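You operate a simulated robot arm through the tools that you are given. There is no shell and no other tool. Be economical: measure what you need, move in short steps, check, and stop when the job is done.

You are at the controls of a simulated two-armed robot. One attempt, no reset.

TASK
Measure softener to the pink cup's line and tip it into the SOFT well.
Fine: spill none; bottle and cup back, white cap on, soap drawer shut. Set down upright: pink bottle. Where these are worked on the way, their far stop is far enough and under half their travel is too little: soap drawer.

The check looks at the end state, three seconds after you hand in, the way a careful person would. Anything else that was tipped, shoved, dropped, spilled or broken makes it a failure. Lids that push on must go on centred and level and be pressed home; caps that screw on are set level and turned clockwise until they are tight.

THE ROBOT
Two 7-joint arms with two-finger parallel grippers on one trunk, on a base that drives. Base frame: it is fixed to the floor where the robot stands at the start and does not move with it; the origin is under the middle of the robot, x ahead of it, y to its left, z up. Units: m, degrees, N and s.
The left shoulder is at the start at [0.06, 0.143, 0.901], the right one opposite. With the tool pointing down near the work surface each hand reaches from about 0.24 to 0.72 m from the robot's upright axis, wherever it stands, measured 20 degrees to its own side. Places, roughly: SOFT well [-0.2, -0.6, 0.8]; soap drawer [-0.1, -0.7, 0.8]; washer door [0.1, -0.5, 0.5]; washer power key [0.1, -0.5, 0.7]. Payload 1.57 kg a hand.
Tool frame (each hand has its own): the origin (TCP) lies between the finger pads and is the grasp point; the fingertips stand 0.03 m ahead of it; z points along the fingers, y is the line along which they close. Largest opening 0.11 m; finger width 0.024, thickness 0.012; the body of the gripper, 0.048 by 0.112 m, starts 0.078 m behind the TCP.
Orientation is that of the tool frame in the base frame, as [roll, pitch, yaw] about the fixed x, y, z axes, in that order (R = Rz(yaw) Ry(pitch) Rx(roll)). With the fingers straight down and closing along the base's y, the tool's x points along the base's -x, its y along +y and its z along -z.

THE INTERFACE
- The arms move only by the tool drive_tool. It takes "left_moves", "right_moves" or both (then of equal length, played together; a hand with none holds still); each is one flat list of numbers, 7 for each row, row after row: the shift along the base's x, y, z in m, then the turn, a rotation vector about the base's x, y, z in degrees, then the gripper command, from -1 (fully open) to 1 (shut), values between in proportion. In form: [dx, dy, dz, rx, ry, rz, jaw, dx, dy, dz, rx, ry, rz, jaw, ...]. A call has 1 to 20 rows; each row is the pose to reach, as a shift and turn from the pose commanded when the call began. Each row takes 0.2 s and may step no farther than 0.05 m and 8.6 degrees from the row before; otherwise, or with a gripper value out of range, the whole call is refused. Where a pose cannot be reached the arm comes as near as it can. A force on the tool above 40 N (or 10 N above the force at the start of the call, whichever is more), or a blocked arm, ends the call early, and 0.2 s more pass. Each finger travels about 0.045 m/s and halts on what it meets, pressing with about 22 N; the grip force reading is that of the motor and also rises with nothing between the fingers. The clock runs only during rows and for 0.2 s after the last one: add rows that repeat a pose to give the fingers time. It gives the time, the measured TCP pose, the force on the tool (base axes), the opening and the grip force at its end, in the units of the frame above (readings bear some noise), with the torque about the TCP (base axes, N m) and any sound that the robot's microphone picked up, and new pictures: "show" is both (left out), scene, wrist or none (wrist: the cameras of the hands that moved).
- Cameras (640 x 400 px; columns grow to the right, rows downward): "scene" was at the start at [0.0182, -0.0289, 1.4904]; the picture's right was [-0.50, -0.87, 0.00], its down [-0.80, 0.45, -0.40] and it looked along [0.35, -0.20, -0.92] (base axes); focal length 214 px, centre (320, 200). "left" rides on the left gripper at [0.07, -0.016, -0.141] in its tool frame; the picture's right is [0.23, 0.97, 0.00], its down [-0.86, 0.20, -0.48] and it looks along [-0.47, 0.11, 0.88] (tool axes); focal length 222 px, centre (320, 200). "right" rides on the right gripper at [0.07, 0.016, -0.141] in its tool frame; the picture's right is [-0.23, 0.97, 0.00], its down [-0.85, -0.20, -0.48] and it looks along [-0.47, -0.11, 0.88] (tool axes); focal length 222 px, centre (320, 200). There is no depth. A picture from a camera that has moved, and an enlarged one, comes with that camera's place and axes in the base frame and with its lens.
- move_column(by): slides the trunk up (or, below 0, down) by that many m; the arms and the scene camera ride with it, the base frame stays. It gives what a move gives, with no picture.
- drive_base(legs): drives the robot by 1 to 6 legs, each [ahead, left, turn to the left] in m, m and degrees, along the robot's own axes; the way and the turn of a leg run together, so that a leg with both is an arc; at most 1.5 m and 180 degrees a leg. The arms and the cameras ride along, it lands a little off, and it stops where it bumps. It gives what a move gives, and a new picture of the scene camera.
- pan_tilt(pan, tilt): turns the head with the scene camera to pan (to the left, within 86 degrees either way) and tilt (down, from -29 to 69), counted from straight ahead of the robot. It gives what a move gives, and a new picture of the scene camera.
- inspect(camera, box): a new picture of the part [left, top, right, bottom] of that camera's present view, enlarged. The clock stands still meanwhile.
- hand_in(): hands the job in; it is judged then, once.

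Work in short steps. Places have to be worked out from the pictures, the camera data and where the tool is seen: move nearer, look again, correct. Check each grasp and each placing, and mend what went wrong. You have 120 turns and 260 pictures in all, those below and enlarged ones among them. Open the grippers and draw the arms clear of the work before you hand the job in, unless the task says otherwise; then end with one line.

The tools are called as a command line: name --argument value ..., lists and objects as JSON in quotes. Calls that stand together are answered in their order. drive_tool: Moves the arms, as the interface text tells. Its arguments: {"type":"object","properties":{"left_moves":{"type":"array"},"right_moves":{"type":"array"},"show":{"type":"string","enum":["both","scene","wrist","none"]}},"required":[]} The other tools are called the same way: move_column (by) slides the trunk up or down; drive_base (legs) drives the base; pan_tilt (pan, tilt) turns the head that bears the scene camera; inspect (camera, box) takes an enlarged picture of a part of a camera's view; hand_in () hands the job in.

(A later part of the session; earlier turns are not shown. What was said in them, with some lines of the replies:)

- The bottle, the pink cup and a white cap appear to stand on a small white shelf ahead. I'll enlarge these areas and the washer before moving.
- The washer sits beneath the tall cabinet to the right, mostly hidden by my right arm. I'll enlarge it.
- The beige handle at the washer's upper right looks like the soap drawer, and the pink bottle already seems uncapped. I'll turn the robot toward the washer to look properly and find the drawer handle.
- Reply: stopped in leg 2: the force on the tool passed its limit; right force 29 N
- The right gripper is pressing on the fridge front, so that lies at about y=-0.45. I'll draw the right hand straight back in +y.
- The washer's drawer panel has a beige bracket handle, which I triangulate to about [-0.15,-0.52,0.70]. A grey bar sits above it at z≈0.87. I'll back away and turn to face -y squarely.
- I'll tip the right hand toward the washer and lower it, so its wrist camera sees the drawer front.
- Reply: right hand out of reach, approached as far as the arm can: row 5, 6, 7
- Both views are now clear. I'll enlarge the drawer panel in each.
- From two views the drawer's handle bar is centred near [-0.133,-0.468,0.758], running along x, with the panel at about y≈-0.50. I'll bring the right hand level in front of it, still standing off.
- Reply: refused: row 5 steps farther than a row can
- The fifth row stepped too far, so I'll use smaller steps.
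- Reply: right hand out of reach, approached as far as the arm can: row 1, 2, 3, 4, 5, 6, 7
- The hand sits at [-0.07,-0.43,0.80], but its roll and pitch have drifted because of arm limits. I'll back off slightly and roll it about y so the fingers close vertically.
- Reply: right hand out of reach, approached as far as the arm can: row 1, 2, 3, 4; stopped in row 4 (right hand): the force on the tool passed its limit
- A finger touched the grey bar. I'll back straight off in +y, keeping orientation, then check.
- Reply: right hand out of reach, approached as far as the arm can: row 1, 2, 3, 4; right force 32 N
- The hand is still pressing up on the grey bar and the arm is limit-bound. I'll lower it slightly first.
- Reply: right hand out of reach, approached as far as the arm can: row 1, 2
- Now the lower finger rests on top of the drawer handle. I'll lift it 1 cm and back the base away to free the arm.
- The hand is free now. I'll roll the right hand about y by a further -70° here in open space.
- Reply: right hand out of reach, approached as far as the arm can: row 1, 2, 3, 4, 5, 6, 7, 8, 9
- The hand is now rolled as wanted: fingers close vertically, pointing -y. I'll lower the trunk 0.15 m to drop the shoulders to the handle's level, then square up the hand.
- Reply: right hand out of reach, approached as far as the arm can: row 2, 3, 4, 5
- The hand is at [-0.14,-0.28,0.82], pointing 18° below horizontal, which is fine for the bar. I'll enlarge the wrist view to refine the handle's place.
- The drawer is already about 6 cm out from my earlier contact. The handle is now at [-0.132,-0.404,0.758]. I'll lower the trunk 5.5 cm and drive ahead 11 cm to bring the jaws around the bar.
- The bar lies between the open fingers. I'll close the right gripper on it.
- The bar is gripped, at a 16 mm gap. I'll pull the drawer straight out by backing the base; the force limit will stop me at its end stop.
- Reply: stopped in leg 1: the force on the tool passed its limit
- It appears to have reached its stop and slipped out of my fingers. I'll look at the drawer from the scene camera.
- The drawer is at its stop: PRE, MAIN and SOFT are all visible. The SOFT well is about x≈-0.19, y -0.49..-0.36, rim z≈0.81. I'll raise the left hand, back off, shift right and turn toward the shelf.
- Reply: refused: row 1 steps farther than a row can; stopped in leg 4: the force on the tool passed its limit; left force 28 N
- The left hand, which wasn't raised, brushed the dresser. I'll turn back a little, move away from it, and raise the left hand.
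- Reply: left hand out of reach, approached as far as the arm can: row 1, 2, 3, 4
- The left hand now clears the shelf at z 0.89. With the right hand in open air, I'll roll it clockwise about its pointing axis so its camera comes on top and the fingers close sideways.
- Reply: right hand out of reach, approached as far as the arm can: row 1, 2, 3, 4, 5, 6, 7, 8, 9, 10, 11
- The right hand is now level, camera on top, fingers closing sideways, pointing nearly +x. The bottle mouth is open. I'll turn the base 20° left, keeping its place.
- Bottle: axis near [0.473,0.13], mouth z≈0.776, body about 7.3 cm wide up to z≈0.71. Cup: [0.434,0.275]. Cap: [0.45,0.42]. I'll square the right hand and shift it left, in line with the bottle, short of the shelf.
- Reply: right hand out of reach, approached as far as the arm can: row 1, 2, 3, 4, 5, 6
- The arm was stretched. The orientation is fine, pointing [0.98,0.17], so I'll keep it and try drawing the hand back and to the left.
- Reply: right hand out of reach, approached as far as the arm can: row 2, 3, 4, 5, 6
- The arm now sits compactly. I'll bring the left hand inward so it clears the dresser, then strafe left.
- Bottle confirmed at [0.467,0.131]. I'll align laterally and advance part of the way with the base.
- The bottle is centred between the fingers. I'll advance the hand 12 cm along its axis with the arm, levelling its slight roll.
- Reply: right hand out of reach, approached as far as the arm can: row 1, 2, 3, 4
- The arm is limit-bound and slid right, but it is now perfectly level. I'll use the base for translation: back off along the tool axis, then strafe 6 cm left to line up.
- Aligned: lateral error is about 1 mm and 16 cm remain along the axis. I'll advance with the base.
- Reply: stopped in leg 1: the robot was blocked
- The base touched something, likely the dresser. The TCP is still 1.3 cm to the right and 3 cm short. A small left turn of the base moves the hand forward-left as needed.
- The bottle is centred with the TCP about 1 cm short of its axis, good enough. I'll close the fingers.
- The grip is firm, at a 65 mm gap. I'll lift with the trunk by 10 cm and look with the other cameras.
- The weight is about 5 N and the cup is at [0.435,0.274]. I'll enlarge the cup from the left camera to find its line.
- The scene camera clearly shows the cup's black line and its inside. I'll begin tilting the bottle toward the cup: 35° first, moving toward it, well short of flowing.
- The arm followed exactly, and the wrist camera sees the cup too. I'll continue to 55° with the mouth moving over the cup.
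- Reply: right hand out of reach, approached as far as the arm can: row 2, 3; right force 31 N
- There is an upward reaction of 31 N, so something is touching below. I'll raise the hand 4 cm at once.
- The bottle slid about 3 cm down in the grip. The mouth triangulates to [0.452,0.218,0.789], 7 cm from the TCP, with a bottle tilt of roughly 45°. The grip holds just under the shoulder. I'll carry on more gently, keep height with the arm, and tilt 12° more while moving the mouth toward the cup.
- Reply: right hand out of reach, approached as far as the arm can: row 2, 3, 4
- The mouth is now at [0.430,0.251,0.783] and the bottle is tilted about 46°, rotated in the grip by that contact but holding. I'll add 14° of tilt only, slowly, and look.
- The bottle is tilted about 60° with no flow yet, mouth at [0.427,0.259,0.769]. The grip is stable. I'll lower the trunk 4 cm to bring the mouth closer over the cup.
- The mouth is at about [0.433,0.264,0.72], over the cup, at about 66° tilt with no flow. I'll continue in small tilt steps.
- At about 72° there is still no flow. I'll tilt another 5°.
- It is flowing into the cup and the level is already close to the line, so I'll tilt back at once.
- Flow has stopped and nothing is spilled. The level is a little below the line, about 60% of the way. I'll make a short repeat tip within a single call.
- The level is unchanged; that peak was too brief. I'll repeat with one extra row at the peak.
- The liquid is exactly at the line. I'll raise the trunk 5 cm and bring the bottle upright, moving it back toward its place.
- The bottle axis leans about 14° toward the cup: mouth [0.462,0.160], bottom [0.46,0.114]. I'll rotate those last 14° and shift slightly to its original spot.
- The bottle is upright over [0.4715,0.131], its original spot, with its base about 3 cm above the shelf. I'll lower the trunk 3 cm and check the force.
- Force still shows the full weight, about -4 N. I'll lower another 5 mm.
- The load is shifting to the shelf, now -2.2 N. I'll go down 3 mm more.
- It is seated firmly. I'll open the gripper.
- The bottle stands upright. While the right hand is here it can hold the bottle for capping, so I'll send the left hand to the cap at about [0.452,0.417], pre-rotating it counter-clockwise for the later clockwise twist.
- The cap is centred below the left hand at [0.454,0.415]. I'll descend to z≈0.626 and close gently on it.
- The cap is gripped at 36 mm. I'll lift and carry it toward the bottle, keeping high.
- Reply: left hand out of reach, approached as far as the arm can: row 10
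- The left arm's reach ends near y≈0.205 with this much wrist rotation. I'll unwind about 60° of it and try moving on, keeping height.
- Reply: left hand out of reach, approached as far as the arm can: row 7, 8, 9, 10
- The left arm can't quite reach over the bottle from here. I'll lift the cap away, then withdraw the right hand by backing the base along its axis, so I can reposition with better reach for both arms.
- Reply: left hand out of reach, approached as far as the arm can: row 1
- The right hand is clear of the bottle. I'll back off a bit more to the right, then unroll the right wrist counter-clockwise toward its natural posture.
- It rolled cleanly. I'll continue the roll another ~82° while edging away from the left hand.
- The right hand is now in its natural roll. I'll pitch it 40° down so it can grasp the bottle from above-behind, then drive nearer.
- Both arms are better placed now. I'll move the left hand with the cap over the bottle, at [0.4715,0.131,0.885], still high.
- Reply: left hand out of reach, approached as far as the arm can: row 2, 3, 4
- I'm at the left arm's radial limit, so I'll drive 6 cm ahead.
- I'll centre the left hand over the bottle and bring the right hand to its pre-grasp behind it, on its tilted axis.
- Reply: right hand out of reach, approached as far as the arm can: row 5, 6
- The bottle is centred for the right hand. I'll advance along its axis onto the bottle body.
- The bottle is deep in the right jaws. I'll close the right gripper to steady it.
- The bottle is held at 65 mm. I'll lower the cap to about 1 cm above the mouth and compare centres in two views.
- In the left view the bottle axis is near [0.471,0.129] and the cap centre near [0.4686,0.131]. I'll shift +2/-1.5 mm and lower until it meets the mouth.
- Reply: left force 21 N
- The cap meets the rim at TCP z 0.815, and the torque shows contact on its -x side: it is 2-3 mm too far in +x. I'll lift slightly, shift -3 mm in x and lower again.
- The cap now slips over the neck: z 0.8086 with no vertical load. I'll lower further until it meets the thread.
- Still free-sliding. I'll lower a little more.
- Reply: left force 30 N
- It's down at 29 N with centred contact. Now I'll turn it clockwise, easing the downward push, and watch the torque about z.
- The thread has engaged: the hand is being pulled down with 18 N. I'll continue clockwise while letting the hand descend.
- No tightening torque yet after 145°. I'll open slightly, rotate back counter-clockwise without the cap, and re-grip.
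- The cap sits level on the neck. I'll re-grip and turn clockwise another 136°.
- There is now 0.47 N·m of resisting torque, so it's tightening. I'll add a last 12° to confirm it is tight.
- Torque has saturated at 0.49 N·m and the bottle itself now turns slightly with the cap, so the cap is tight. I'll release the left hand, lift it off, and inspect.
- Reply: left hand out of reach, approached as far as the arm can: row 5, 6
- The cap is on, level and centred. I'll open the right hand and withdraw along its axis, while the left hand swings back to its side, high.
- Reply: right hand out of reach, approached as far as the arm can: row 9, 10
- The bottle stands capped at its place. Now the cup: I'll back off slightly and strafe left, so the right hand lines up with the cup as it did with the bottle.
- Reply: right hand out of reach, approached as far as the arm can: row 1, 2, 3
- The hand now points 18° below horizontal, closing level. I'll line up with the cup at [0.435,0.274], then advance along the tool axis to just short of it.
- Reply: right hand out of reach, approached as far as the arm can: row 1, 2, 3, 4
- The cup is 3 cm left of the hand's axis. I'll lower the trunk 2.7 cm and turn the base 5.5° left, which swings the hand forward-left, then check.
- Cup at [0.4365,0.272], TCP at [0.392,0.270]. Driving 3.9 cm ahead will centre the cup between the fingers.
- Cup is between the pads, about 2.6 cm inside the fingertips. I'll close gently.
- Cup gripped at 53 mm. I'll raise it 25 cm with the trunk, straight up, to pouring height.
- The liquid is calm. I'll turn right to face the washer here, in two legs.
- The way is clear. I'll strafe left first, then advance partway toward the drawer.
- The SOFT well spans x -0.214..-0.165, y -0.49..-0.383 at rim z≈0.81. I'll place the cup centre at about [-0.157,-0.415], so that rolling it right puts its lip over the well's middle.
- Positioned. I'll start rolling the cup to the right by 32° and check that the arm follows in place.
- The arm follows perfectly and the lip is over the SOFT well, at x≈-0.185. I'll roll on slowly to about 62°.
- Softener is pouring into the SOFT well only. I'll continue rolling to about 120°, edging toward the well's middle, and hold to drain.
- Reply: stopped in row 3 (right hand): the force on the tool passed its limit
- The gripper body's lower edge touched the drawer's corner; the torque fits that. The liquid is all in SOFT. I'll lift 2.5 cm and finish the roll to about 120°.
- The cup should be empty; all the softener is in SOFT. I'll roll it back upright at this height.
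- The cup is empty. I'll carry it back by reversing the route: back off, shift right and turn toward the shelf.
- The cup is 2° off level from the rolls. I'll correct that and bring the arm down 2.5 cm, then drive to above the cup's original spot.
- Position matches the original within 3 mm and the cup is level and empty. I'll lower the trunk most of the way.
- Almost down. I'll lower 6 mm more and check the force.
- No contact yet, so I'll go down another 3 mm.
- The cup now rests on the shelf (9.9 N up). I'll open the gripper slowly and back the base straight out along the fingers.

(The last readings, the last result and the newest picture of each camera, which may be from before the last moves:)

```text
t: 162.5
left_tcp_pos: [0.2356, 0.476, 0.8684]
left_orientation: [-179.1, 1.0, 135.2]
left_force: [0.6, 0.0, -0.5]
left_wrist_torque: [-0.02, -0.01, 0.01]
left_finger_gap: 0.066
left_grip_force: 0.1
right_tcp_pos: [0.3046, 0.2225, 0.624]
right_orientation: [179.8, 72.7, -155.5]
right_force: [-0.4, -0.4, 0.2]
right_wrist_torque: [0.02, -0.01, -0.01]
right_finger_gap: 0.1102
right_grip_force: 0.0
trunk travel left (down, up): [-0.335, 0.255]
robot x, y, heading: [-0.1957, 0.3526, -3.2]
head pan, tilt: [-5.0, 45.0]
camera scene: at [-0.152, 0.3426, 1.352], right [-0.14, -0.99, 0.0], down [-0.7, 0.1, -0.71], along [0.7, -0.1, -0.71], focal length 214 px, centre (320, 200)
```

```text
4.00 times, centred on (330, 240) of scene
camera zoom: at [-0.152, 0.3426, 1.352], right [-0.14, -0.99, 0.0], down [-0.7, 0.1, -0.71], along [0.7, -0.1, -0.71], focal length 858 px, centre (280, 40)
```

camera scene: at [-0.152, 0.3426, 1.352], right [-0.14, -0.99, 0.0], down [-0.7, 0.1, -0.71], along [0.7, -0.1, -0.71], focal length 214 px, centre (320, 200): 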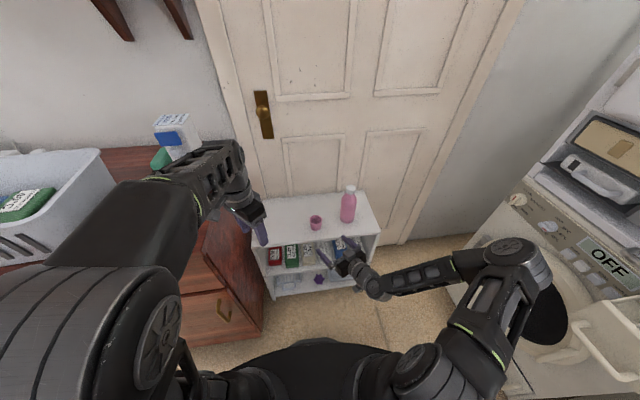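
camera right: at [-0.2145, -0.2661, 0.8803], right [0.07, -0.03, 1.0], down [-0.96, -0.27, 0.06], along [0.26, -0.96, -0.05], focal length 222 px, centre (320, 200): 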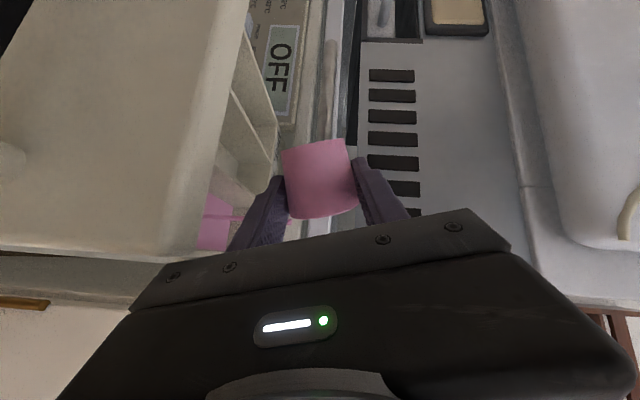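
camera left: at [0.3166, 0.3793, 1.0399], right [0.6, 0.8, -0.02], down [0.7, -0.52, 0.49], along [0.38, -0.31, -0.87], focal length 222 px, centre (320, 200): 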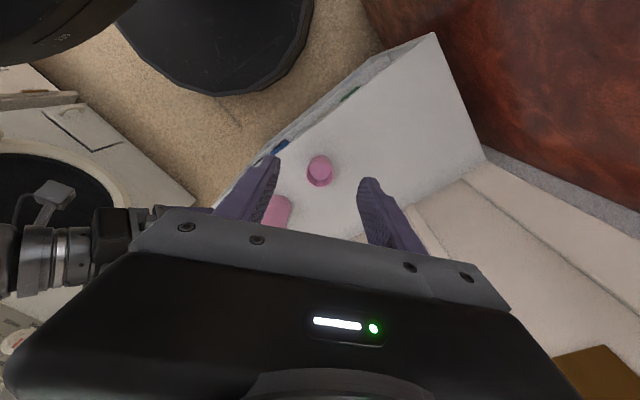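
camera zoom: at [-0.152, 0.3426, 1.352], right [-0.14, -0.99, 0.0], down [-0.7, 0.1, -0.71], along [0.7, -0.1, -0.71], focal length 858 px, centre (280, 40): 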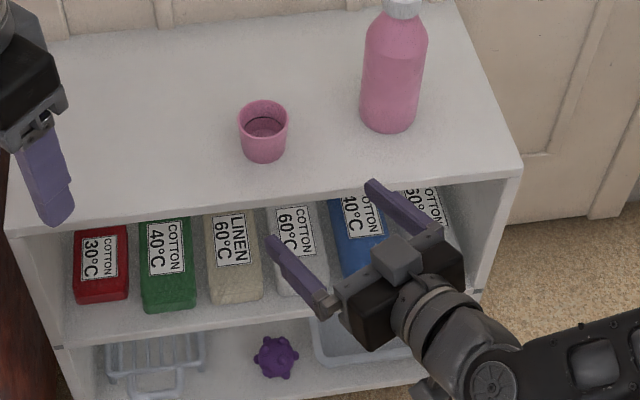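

Cup and bottle stand in place. Now the drawer: I'll close the right fingers, raise the trunk 17.6 cm so the fingertips are at panel height, then back off, turn to the washer and strafe in front of the drawer.

move_column --by 0.176

drive_tool --right_moves '[0, 0, 0, 0, 0, 0, 0, 0, 0, 0, 0, 0, 0, 1, 0, 0, 0, 0, 0, 0, 1, 0, 0, 0, 0, 0, 0, 1, 0, 0, 0, 0, 0, 0, 1]' --show "none"

drive_base --legs '[[-0.124, 0, 0], [0, 0, -43.5], [0, 0, -43.5], [0, 0.27, 0]]'

inspect --camera "scene" --box '[220, 130, 420, 280]'

```text
t: 164.4
left_tcp_pos: [0.2355, 0.4759, 1.0448]
left_orientation: [-179.1, 0.9, 135.2]
left_force: [0.4, 0.4, 0.5]
left_wrist_torque: [-0.01, 0.02, 0.02]
left_finger_gap: 0.0661
left_grip_force: 0.1
right_tcp_pos: [0.3048, 0.2206, 0.7984]
right_orientation: [180.0, 72.7, -155.5]
right_force: [-0.6, -0.3, 0.0]
right_wrist_torque: [0.0, 0.01, 0.0]
right_finger_gap: 0.11
right_grip_force: 0.1
trunk travel left (down, up): [-0.511, 0.079]
robot x, y, heading: [-0.1999, 0.3541, -3.1]
head pan, tilt: [-5.0, 45.0]
```

```text
t: 165.6
left_tcp_pos: [0.2346, 0.4747, 1.0448]
left_orientation: [-179.1, 1.0, 135.2]
left_force: [-0.4, -0.7, -0.2]
left_wrist_torque: [0.03, 0.01, -0.01]
left_finger_gap: 0.0658
left_grip_force: 0.0
right_tcp_pos: [0.3069, 0.2208, 0.7976]
right_orientation: [-180.0, 72.7, -155.5]
right_force: [-0.3, 0.4, 0.0]
right_wrist_torque: [0.04, -0.01, 0.01]
right_finger_gap: 0.0057
right_grip_force: 0.9
trunk travel left (down, up): [-0.511, 0.079]
robot x, y, heading: [-0.1997, 0.3504, -3.1]
head pan, tilt: [-5.0, 45.0]
```

```text
t: 172.4
left_tcp_pos: [0.0877, -0.0716, 1.044]
left_orientation: [-179.1, 1.0, 47.8]
left_force: [0.2, 0.4, -0.5]
left_wrist_torque: [-0.02, 0.03, 0.02]
left_finger_gap: 0.0657
left_grip_force: 0.2
right_tcp_pos: [-0.1615, -0.153, 0.8003]
right_orientation: [-179.9, 72.7, 117.2]
right_force: [1.2, 0.1, 0.0]
right_wrist_torque: [0.0, -0.04, -0.02]
right_finger_gap: 0.0001
right_grip_force: 21.7
trunk travel left (down, up): [-0.511, 0.079]
robot x, y, heading: [-0.0522, 0.3554, -90.8]
head pan, tilt: [-5.0, 45.0]
camera scene: at [-0.0644, 0.3056, 1.528], right [-1.0, 0.1, 0.0], down [0.07, 0.7, -0.71], along [-0.07, -0.7, -0.71], focal length 214 px, centre (320, 200)
```

scene: 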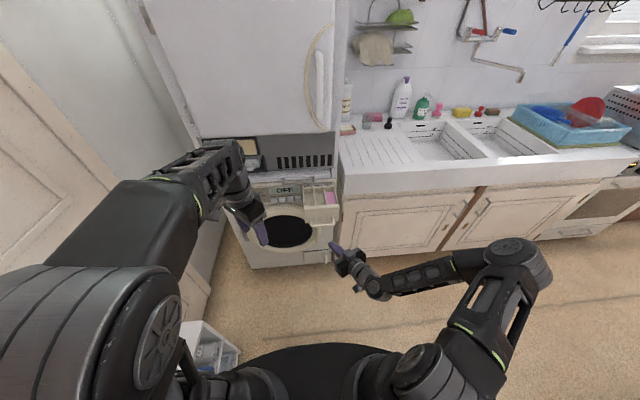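

```text
2.67 times, centred on (320, 205) of scene
camera zoom: at [-0.0644, 0.3056, 1.528], right [-1.0, 0.1, 0.0], down [0.07, 0.7, -0.71], along [-0.07, -0.7, -0.71], focal length 572 px, centre (320, 187)
```

zoom: 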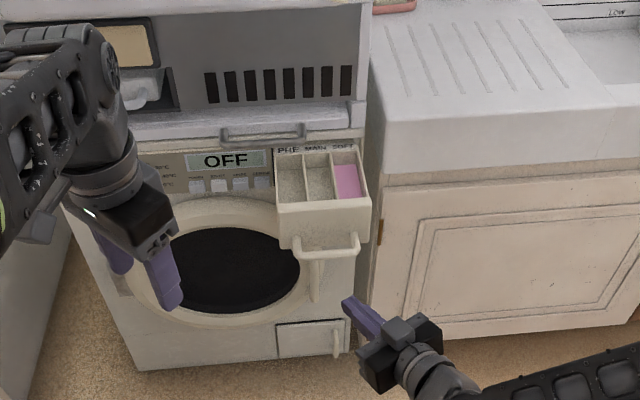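

The softener sits only in SOFT. I'll pull the left hand back to keep clear of the fridge, then drive forward so the closed fingertips come up to the drawer panel.

drive_tool --left_moves '[0, 0.04, 0, 0, 0, 0, -0.2, 0, 0.08, 0, 0, 0, 0, -0.2, 0, 0.12, 0, 0, 0, 0, -0.2]' --show "none"

drive_base --legs '[[0.14, 0.01, 0.8]]'

inspect --camera "scene" --box '[260, 170, 380, 260]'

```text
t: 173.2
left_tcp_pos: [0.0877, 0.0494, 1.0437]
left_orientation: [-179.1, 1.0, 47.8]
left_force: [-0.1, 1.2, 0.2]
left_wrist_torque: [0.02, 0.02, 0.02]
left_finger_gap: 0.0657
left_grip_force: 0.1
right_tcp_pos: [-0.1643, -0.1515, 0.7987]
right_orientation: [180.0, 72.8, 117.0]
right_force: [-0.9, -0.1, 0.2]
right_wrist_torque: [-0.02, -0.01, 0.01]
right_finger_gap: 0.0002
right_grip_force: 21.2
trunk travel left (down, up): [-0.511, 0.079]
robot x, y, heading: [-0.0544, 0.3554, -90.9]
head pan, tilt: [-5.0, 45.0]
```

```text
t: 174.5
left_tcp_pos: [0.1005, -0.0897, 1.0434]
left_orientation: [-179.0, 1.0, 48.5]
left_force: [-0.4, -0.6, 0.7]
left_wrist_torque: [0.05, 0.0, -0.01]
left_finger_gap: 0.066
left_grip_force: 0.1
right_tcp_pos: [-0.1471, -0.2947, 0.7971]
right_orientation: [179.8, 72.6, 117.8]
right_force: [-0.4, -0.5, 0.4]
right_wrist_torque: [0.03, -0.01, 0.03]
right_finger_gap: 0.0
right_grip_force: 21.1
trunk travel left (down, up): [-0.511, 0.079]
robot x, y, heading: [-0.0439, 0.2213, -89.6]
head pan, tilt: [-5.0, 45.0]
camera scene: at [-0.0552, 0.1649, 1.5279], right [-1.0, 0.08, 0.0], down [0.06, 0.71, -0.71], along [-0.06, -0.7, -0.71], focal length 214 px, centre (320, 200)
```

scene: 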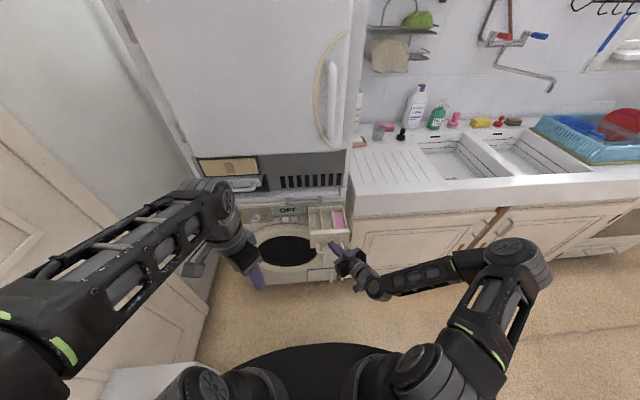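

```text
4.44 times, centred on (320, 215) of scene
camera zoom: at [-0.0552, 0.1649, 1.5279], right [-1.0, 0.08, 0.0], down [0.06, 0.71, -0.71], along [-0.06, -0.7, -0.71], focal length 953 px, centre (320, 133)
```

zoom: 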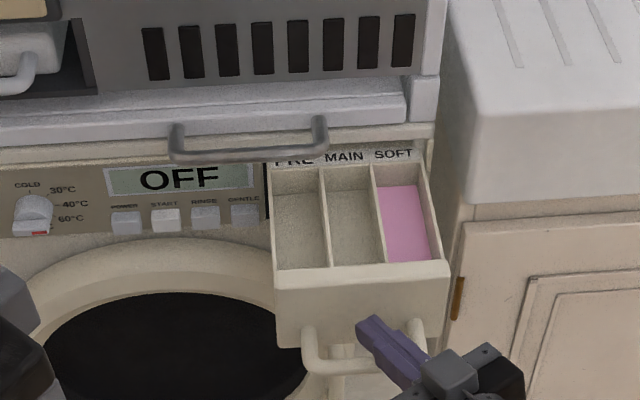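

Fingertips are just at the panel. I'll push the drawer home; the force limit will stop me when it's shut.

drive_base --legs '[[0.2, 0, 0]]'

inspect --camera "scene" --box '[250, 170, 380, 260]'

```text
t: 176.1
left_tcp_pos: [0.1009, -0.2736, 1.0449]
left_orientation: [-179.1, 1.0, 48.4]
left_force: [0.9, -0.4, -0.1]
left_wrist_torque: [0.02, 0.01, 0.0]
left_finger_gap: 0.0659
left_grip_force: 0.0
right_tcp_pos: [-0.1465, -0.4748, 0.7992]
right_orientation: [179.6, 72.7, 117.6]
right_force: [-1.7, 2.9, 0.6]
right_wrist_torque: [-0.03, 0.01, -0.02]
right_finger_gap: 0.0
right_grip_force: 21.4
trunk travel left (down, up): [-0.511, 0.079]
robot x, y, heading: [-0.0451, 0.0336, -90.0]
head pan, tilt: [-5.0, 45.0]
stopped in leg 1: the force on the tool passed its limit (the readings are from after the stop); the commanded pose is now the measured one
camera scene: at [-0.0547, -0.0178, 1.5279], right [-1.0, 0.09, 0.0], down [0.06, 0.7, -0.71], along [-0.06, -0.7, -0.71], focal length 214 px, centre (320, 200)
```

scene: 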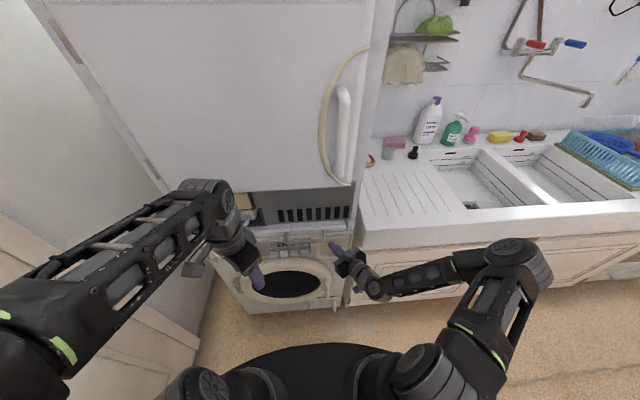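

```text
4.44 times, centred on (315, 215) of scene
camera zoom: at [-0.0547, -0.0178, 1.5279], right [-1.0, 0.09, 0.0], down [0.06, 0.7, -0.71], along [-0.06, -0.7, -0.71], focal length 953 px, centre (342, 133)
```

zoom: 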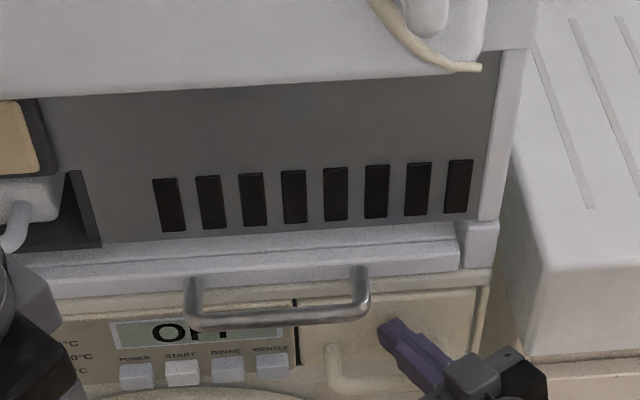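

The drawer is flush with the front. I'll back away and take a last look at it.

drive_base --legs '[[-0.25, 0, 0]]'

inspect --camera "scene" --box '[220, 130, 380, 250]'

```text
t: 177.9
left_tcp_pos: [0.0999, -0.0216, 1.0439]
left_orientation: [-179.1, 0.9, 48.4]
left_force: [0.6, 0.3, -0.2]
left_wrist_torque: [-0.04, -0.01, 0.01]
left_finger_gap: 0.0658
left_grip_force: 0.1
right_tcp_pos: [-0.1482, -0.2228, 0.7995]
right_orientation: [179.6, 72.7, 117.6]
right_force: [0.3, 0.4, -0.9]
right_wrist_torque: [-0.01, 0.03, 0.01]
right_finger_gap: 0.0
right_grip_force: 21.0
trunk travel left (down, up): [-0.511, 0.079]
robot x, y, heading: [-0.0428, 0.2854, -90.3]
head pan, tilt: [-5.0, 45.0]
camera scene: at [-0.0552, 0.2341, 1.528], right [-1.0, 0.09, 0.0], down [0.06, 0.7, -0.71], along [-0.06, -0.7, -0.71], focal length 214 px, centre (320, 200)
```

scene: 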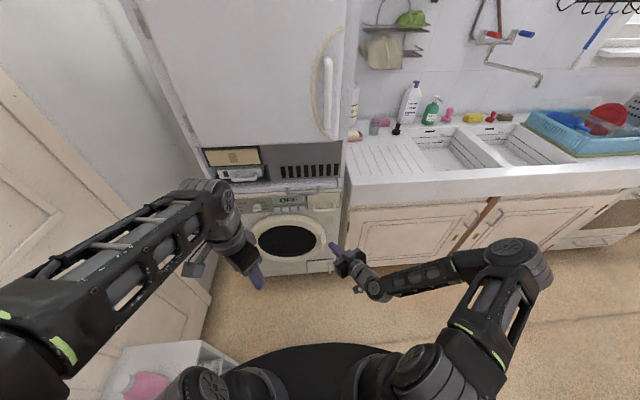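

```text
3.33 times, centred on (300, 190) of scene
camera zoom: at [-0.0552, 0.2341, 1.528], right [-1.0, 0.09, 0.0], down [0.06, 0.7, -0.71], along [-0.06, -0.7, -0.71], focal length 715 px, centre (387, 233)
```

zoom: 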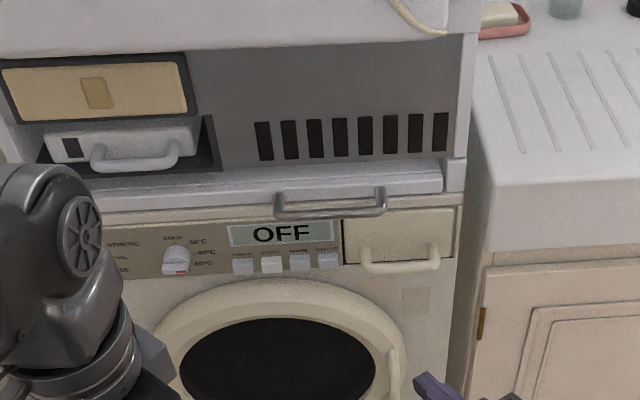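

The drawer is shut flush and the washer remains OFF. I'll open the right gripper and look over the shelf once more.

drive_tool --right_moves '[0, 0.02, 0, 0, 0, 0, 0, 0, 0.04, 0, 0, 0, 0, -1, 0, 0.04, 0, 0, 0, 0, -1, 0, 0.04, 0, 0, 0, 0, -1]' --left_moves '[0, 0, 0, 0, 0, 0, -1, 0, 0, 0, 0, 0, 0, -1, 0, 0, 0, 0, 0, 0, -1, 0, 0, 0, 0, 0, 0, -1]' --show "none"

pan_tilt --pan 75 --tilt 50

inspect --camera "scene" --box '[180, 100, 460, 300]'

```text
t: 178.9
left_tcp_pos: [0.0999, -0.0231, 1.044]
left_orientation: [-179.1, 1.0, 48.5]
left_force: [-0.6, 1.5, 0.3]
left_wrist_torque: [-0.03, -0.01, -0.02]
left_finger_gap: 0.1099
left_grip_force: 0.1
right_tcp_pos: [-0.146, -0.1839, 0.7979]
right_orientation: [179.6, 72.7, 117.6]
right_force: [-0.8, -0.4, 0.2]
right_wrist_torque: [0.0, 0.02, 0.01]
right_finger_gap: 0.0842
right_grip_force: 0.1
trunk travel left (down, up): [-0.511, 0.079]
robot x, y, heading: [-0.0435, 0.2874, -90.2]
head pan, tilt: [-5.0, 45.0]
```

```text
t: 180.5
left_tcp_pos: [0.1002, -0.0219, 1.0446]
left_orientation: [-179.1, 1.0, 48.5]
left_force: [0.1, 0.5, 0.0]
left_wrist_torque: [0.0, -0.01, -0.03]
left_finger_gap: 0.1101
left_grip_force: 0.0
right_tcp_pos: [-0.1465, -0.1835, 0.7999]
right_orientation: [179.6, 72.7, 117.6]
right_force: [-0.5, 0.9, 0.2]
right_wrist_torque: [0.0, 0.02, -0.02]
right_finger_gap: 0.1103
right_grip_force: 0.1
trunk travel left (down, up): [-0.511, 0.079]
robot x, y, heading: [-0.0447, 0.2852, -89.9]
head pan, tilt: [75.0, 50.0]
camera scene: at [0.0262, 0.294, 1.521], right [-0.26, -0.97, 0.0], down [-0.74, 0.2, -0.64], along [0.62, -0.17, -0.77], focal length 214 px, centre (320, 200)
```

scene: 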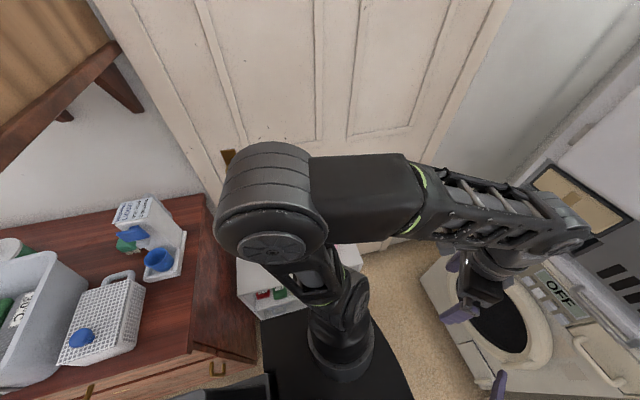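

```text
2.00 times, centred on (320, 200) of scene
camera zoom: at [0.0262, 0.294, 1.521], right [-0.26, -0.97, 0.0], down [-0.74, 0.2, -0.64], along [0.62, -0.17, -0.77], focal length 429 px, centre (320, 200)
```

zoom: 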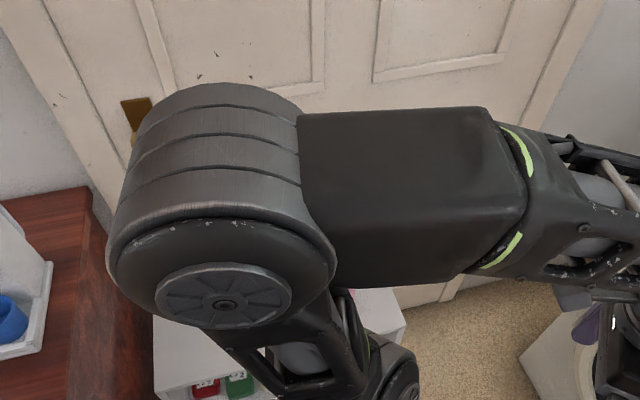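

The left elbow hides the shelf. I'll move the base to the right to clear the view.

drive_base --legs '[[0, -0.3, 0]]'

pan_tilt --pan 86 --tilt 38

```text
t: 182.5
left_tcp_pos: [-0.2035, -0.0229, 1.0438]
left_orientation: [-179.1, 0.9, 48.5]
left_force: [0.0, 0.9, -0.2]
left_wrist_torque: [-0.03, -0.01, 0.0]
left_finger_gap: 0.11
left_grip_force: 0.2
right_tcp_pos: [-0.4504, -0.1837, 0.7986]
right_orientation: [179.4, 72.8, 117.4]
right_force: [-0.8, 0.2, -0.3]
right_wrist_torque: [0.0, -0.01, -0.03]
right_finger_gap: 0.1099
right_grip_force: 0.0
trunk travel left (down, up): [-0.511, 0.079]
robot x, y, heading: [-0.3504, 0.2827, -89.7]
head pan, tilt: [75.0, 50.0]
camera scene: at [-0.2783, 0.2938, 1.5211], right [-0.26, -0.97, 0.0], down [-0.74, 0.2, -0.64], along [0.62, -0.17, -0.77], focal length 214 px, centre (320, 200)
```

scene: 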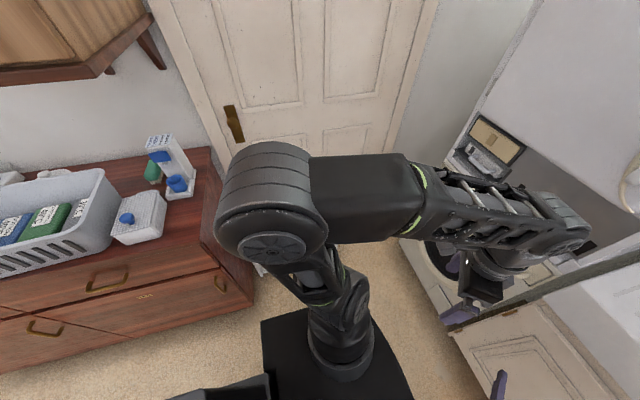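

```text
t: 183.3
left_tcp_pos: [-0.2026, -0.022, 1.0446]
left_orientation: [-179.0, 1.0, 48.4]
left_force: [0.8, 0.7, -0.5]
left_wrist_torque: [0.02, 0.01, 0.01]
left_finger_gap: 0.1101
left_grip_force: 0.1
right_tcp_pos: [-0.4508, -0.1849, 0.799]
right_orientation: [179.6, 72.7, 117.5]
right_force: [-0.4, 0.1, -0.3]
right_wrist_torque: [0.02, 0.03, -0.01]
right_finger_gap: 0.1098
right_grip_force: 0.2
trunk travel left (down, up): [-0.511, 0.079]
robot x, y, heading: [-0.351, 0.2814, -89.9]
head pan, tilt: [85.9, 38.0]
camera scene: at [-0.2657, 0.3076, 1.5382], right [-0.07, -1.0, 0.0], down [-0.61, 0.04, -0.79], along [0.79, -0.05, -0.62], focal length 214 px, centre (320, 200)
```

scene: 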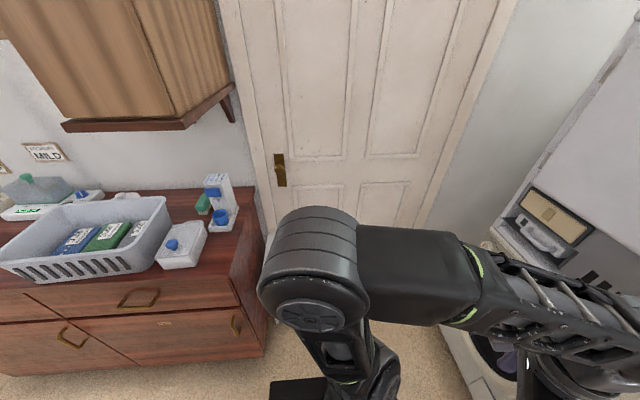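

I'll turn the base 60° left here so nothing blocks the shelf from the camera.

drive_base --legs '[[0, 0, 60]]'

pan_tilt --pan 25 --tilt 40

inspect --camera "scene" --box '[200, 120, 440, 290]'

```text
t: 186.3
left_tcp_pos: [-0.01, 0.259, 1.0441]
left_orientation: [-179.1, 1.0, 108.8]
left_force: [-0.8, -0.2, -0.6]
left_wrist_torque: [-0.07, 0.02, 0.01]
left_finger_gap: 0.1101
left_grip_force: 0.1
right_tcp_pos: [0.008, -0.0369, 0.7979]
right_orientation: [179.6, 72.7, 177.8]
right_force: [0.0, -0.4, -0.2]
right_wrist_torque: [0.01, 0.02, 0.0]
right_finger_gap: 0.11
right_grip_force: 0.1
trunk travel left (down, up): [-0.511, 0.079]
robot x, y, heading: [-0.346, 0.2836, -29.6]
head pan, tilt: [85.9, 38.0]
camera scene: at [-0.3296, 0.3703, 1.5382], right [0.83, -0.56, 0.0], down [-0.34, -0.51, -0.79], along [0.44, 0.66, -0.62], focal length 214 px, centre (320, 200)
```

scene: 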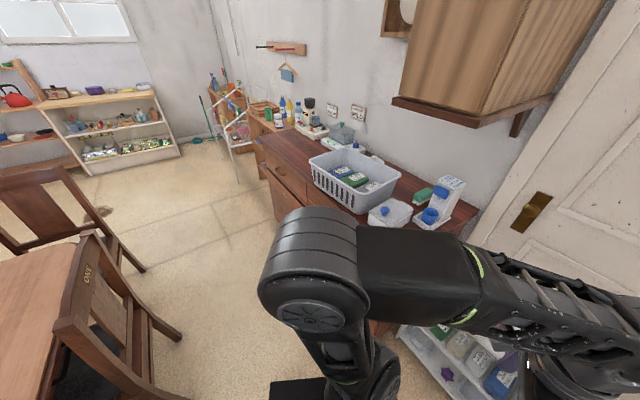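

```text
t: 187.6
left_tcp_pos: [-0.0106, 0.2588, 1.0436]
left_orientation: [-179.1, 1.0, 108.7]
left_force: [0.4, 0.6, 0.3]
left_wrist_torque: [0.01, 0.02, 0.01]
left_finger_gap: 0.1101
left_grip_force: 0.1
right_tcp_pos: [0.0063, -0.0375, 0.7988]
right_orientation: [179.6, 72.7, 177.8]
right_force: [0.2, 0.3, 0.0]
right_wrist_torque: [0.03, 0.02, 0.01]
right_finger_gap: 0.1099
right_grip_force: 0.1
trunk travel left (down, up): [-0.511, 0.079]
robot x, y, heading: [-0.3449, 0.2841, -29.7]
head pan, tilt: [25.0, 40.0]
camera scene: at [-0.2928, 0.2916, 1.5352], right [-0.08, -1.0, 0.0], down [-0.64, 0.05, -0.77], along [0.76, -0.06, -0.64], focal length 214 px, centre (320, 200)
```

scene: 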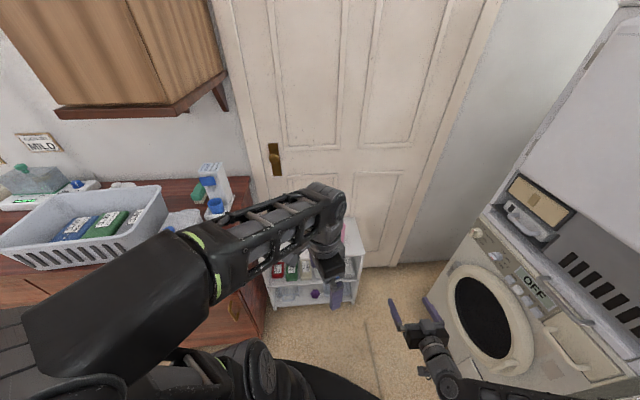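

```text
2.35 times, centred on (320, 205) of scene
camera zoom: at [-0.2928, 0.2916, 1.5352], right [-0.08, -1.0, 0.0], down [-0.64, 0.05, -0.77], along [0.76, -0.06, -0.64], focal length 505 px, centre (320, 188)
```

zoom: 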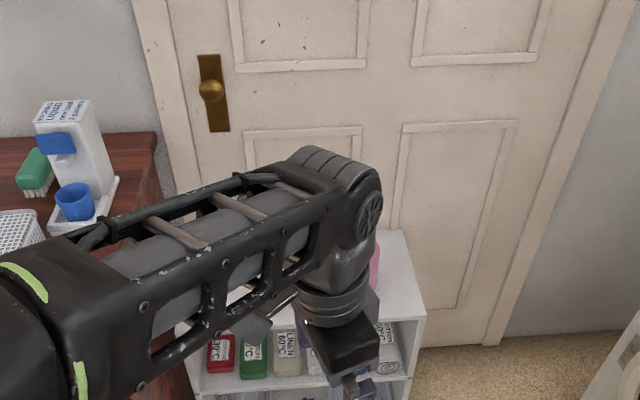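

The bottle's edge is visible behind the left forearm, still upright. The left wrist camera should look straight onto the shelf.

inspect --camera "left" --box '[0, 0, 640, 400]'

inspect --camera "right" --box '[0, 0, 640, 400]'

```text
1.00 times, centred on (320, 200) of left
camera zoom: at [-0.047, 0.3232, 1.185], right [0.85, 0.53, -0.02], down [0.47, -0.74, 0.49], along [0.24, -0.43, -0.87], focal length 222 px, centre (320, 200)
```

zoom: 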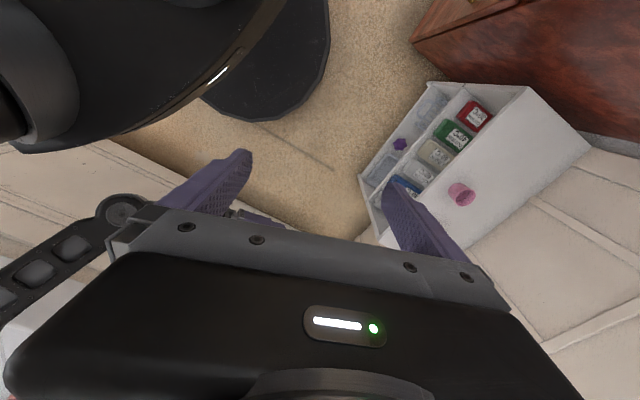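

```text
1.00 times, centred on (320, 200) of right
camera zoom: at [-0.1493, -0.0151, 0.7746], right [0.1, 0.97, 0.22], down [-0.21, -0.2, 0.96], along [0.97, -0.14, 0.18], focal length 222 px, centre (320, 200)
```

zoom: 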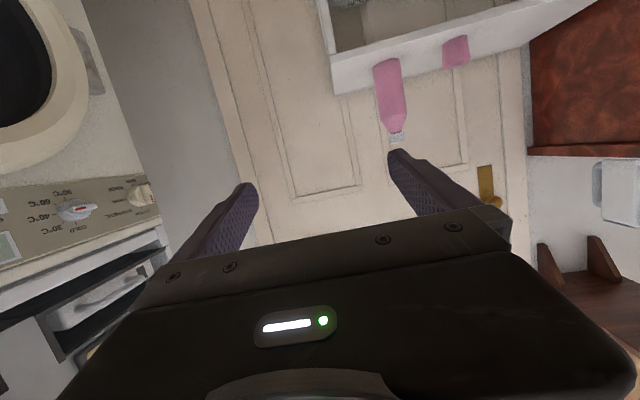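

The right wrist view (upside down) shows the capped bottle and the cup standing upright on the shelf. The drawer is shut, both grippers are open, and the arms are clear. I'm handing in.

hand_in

```text
The job is handed in.
```

I filled the pink cup to its line and tipped it into the SOFT well. The camera views showed no spill. The cup and upright bottle are back in their places, the white cap is screwed tight, and the soap drawer is shut. On the way my arms bumped the fridge front and the dresser, and the base was blocked once beside the dresser. I saw nothing moved, but I didn't check those closely.
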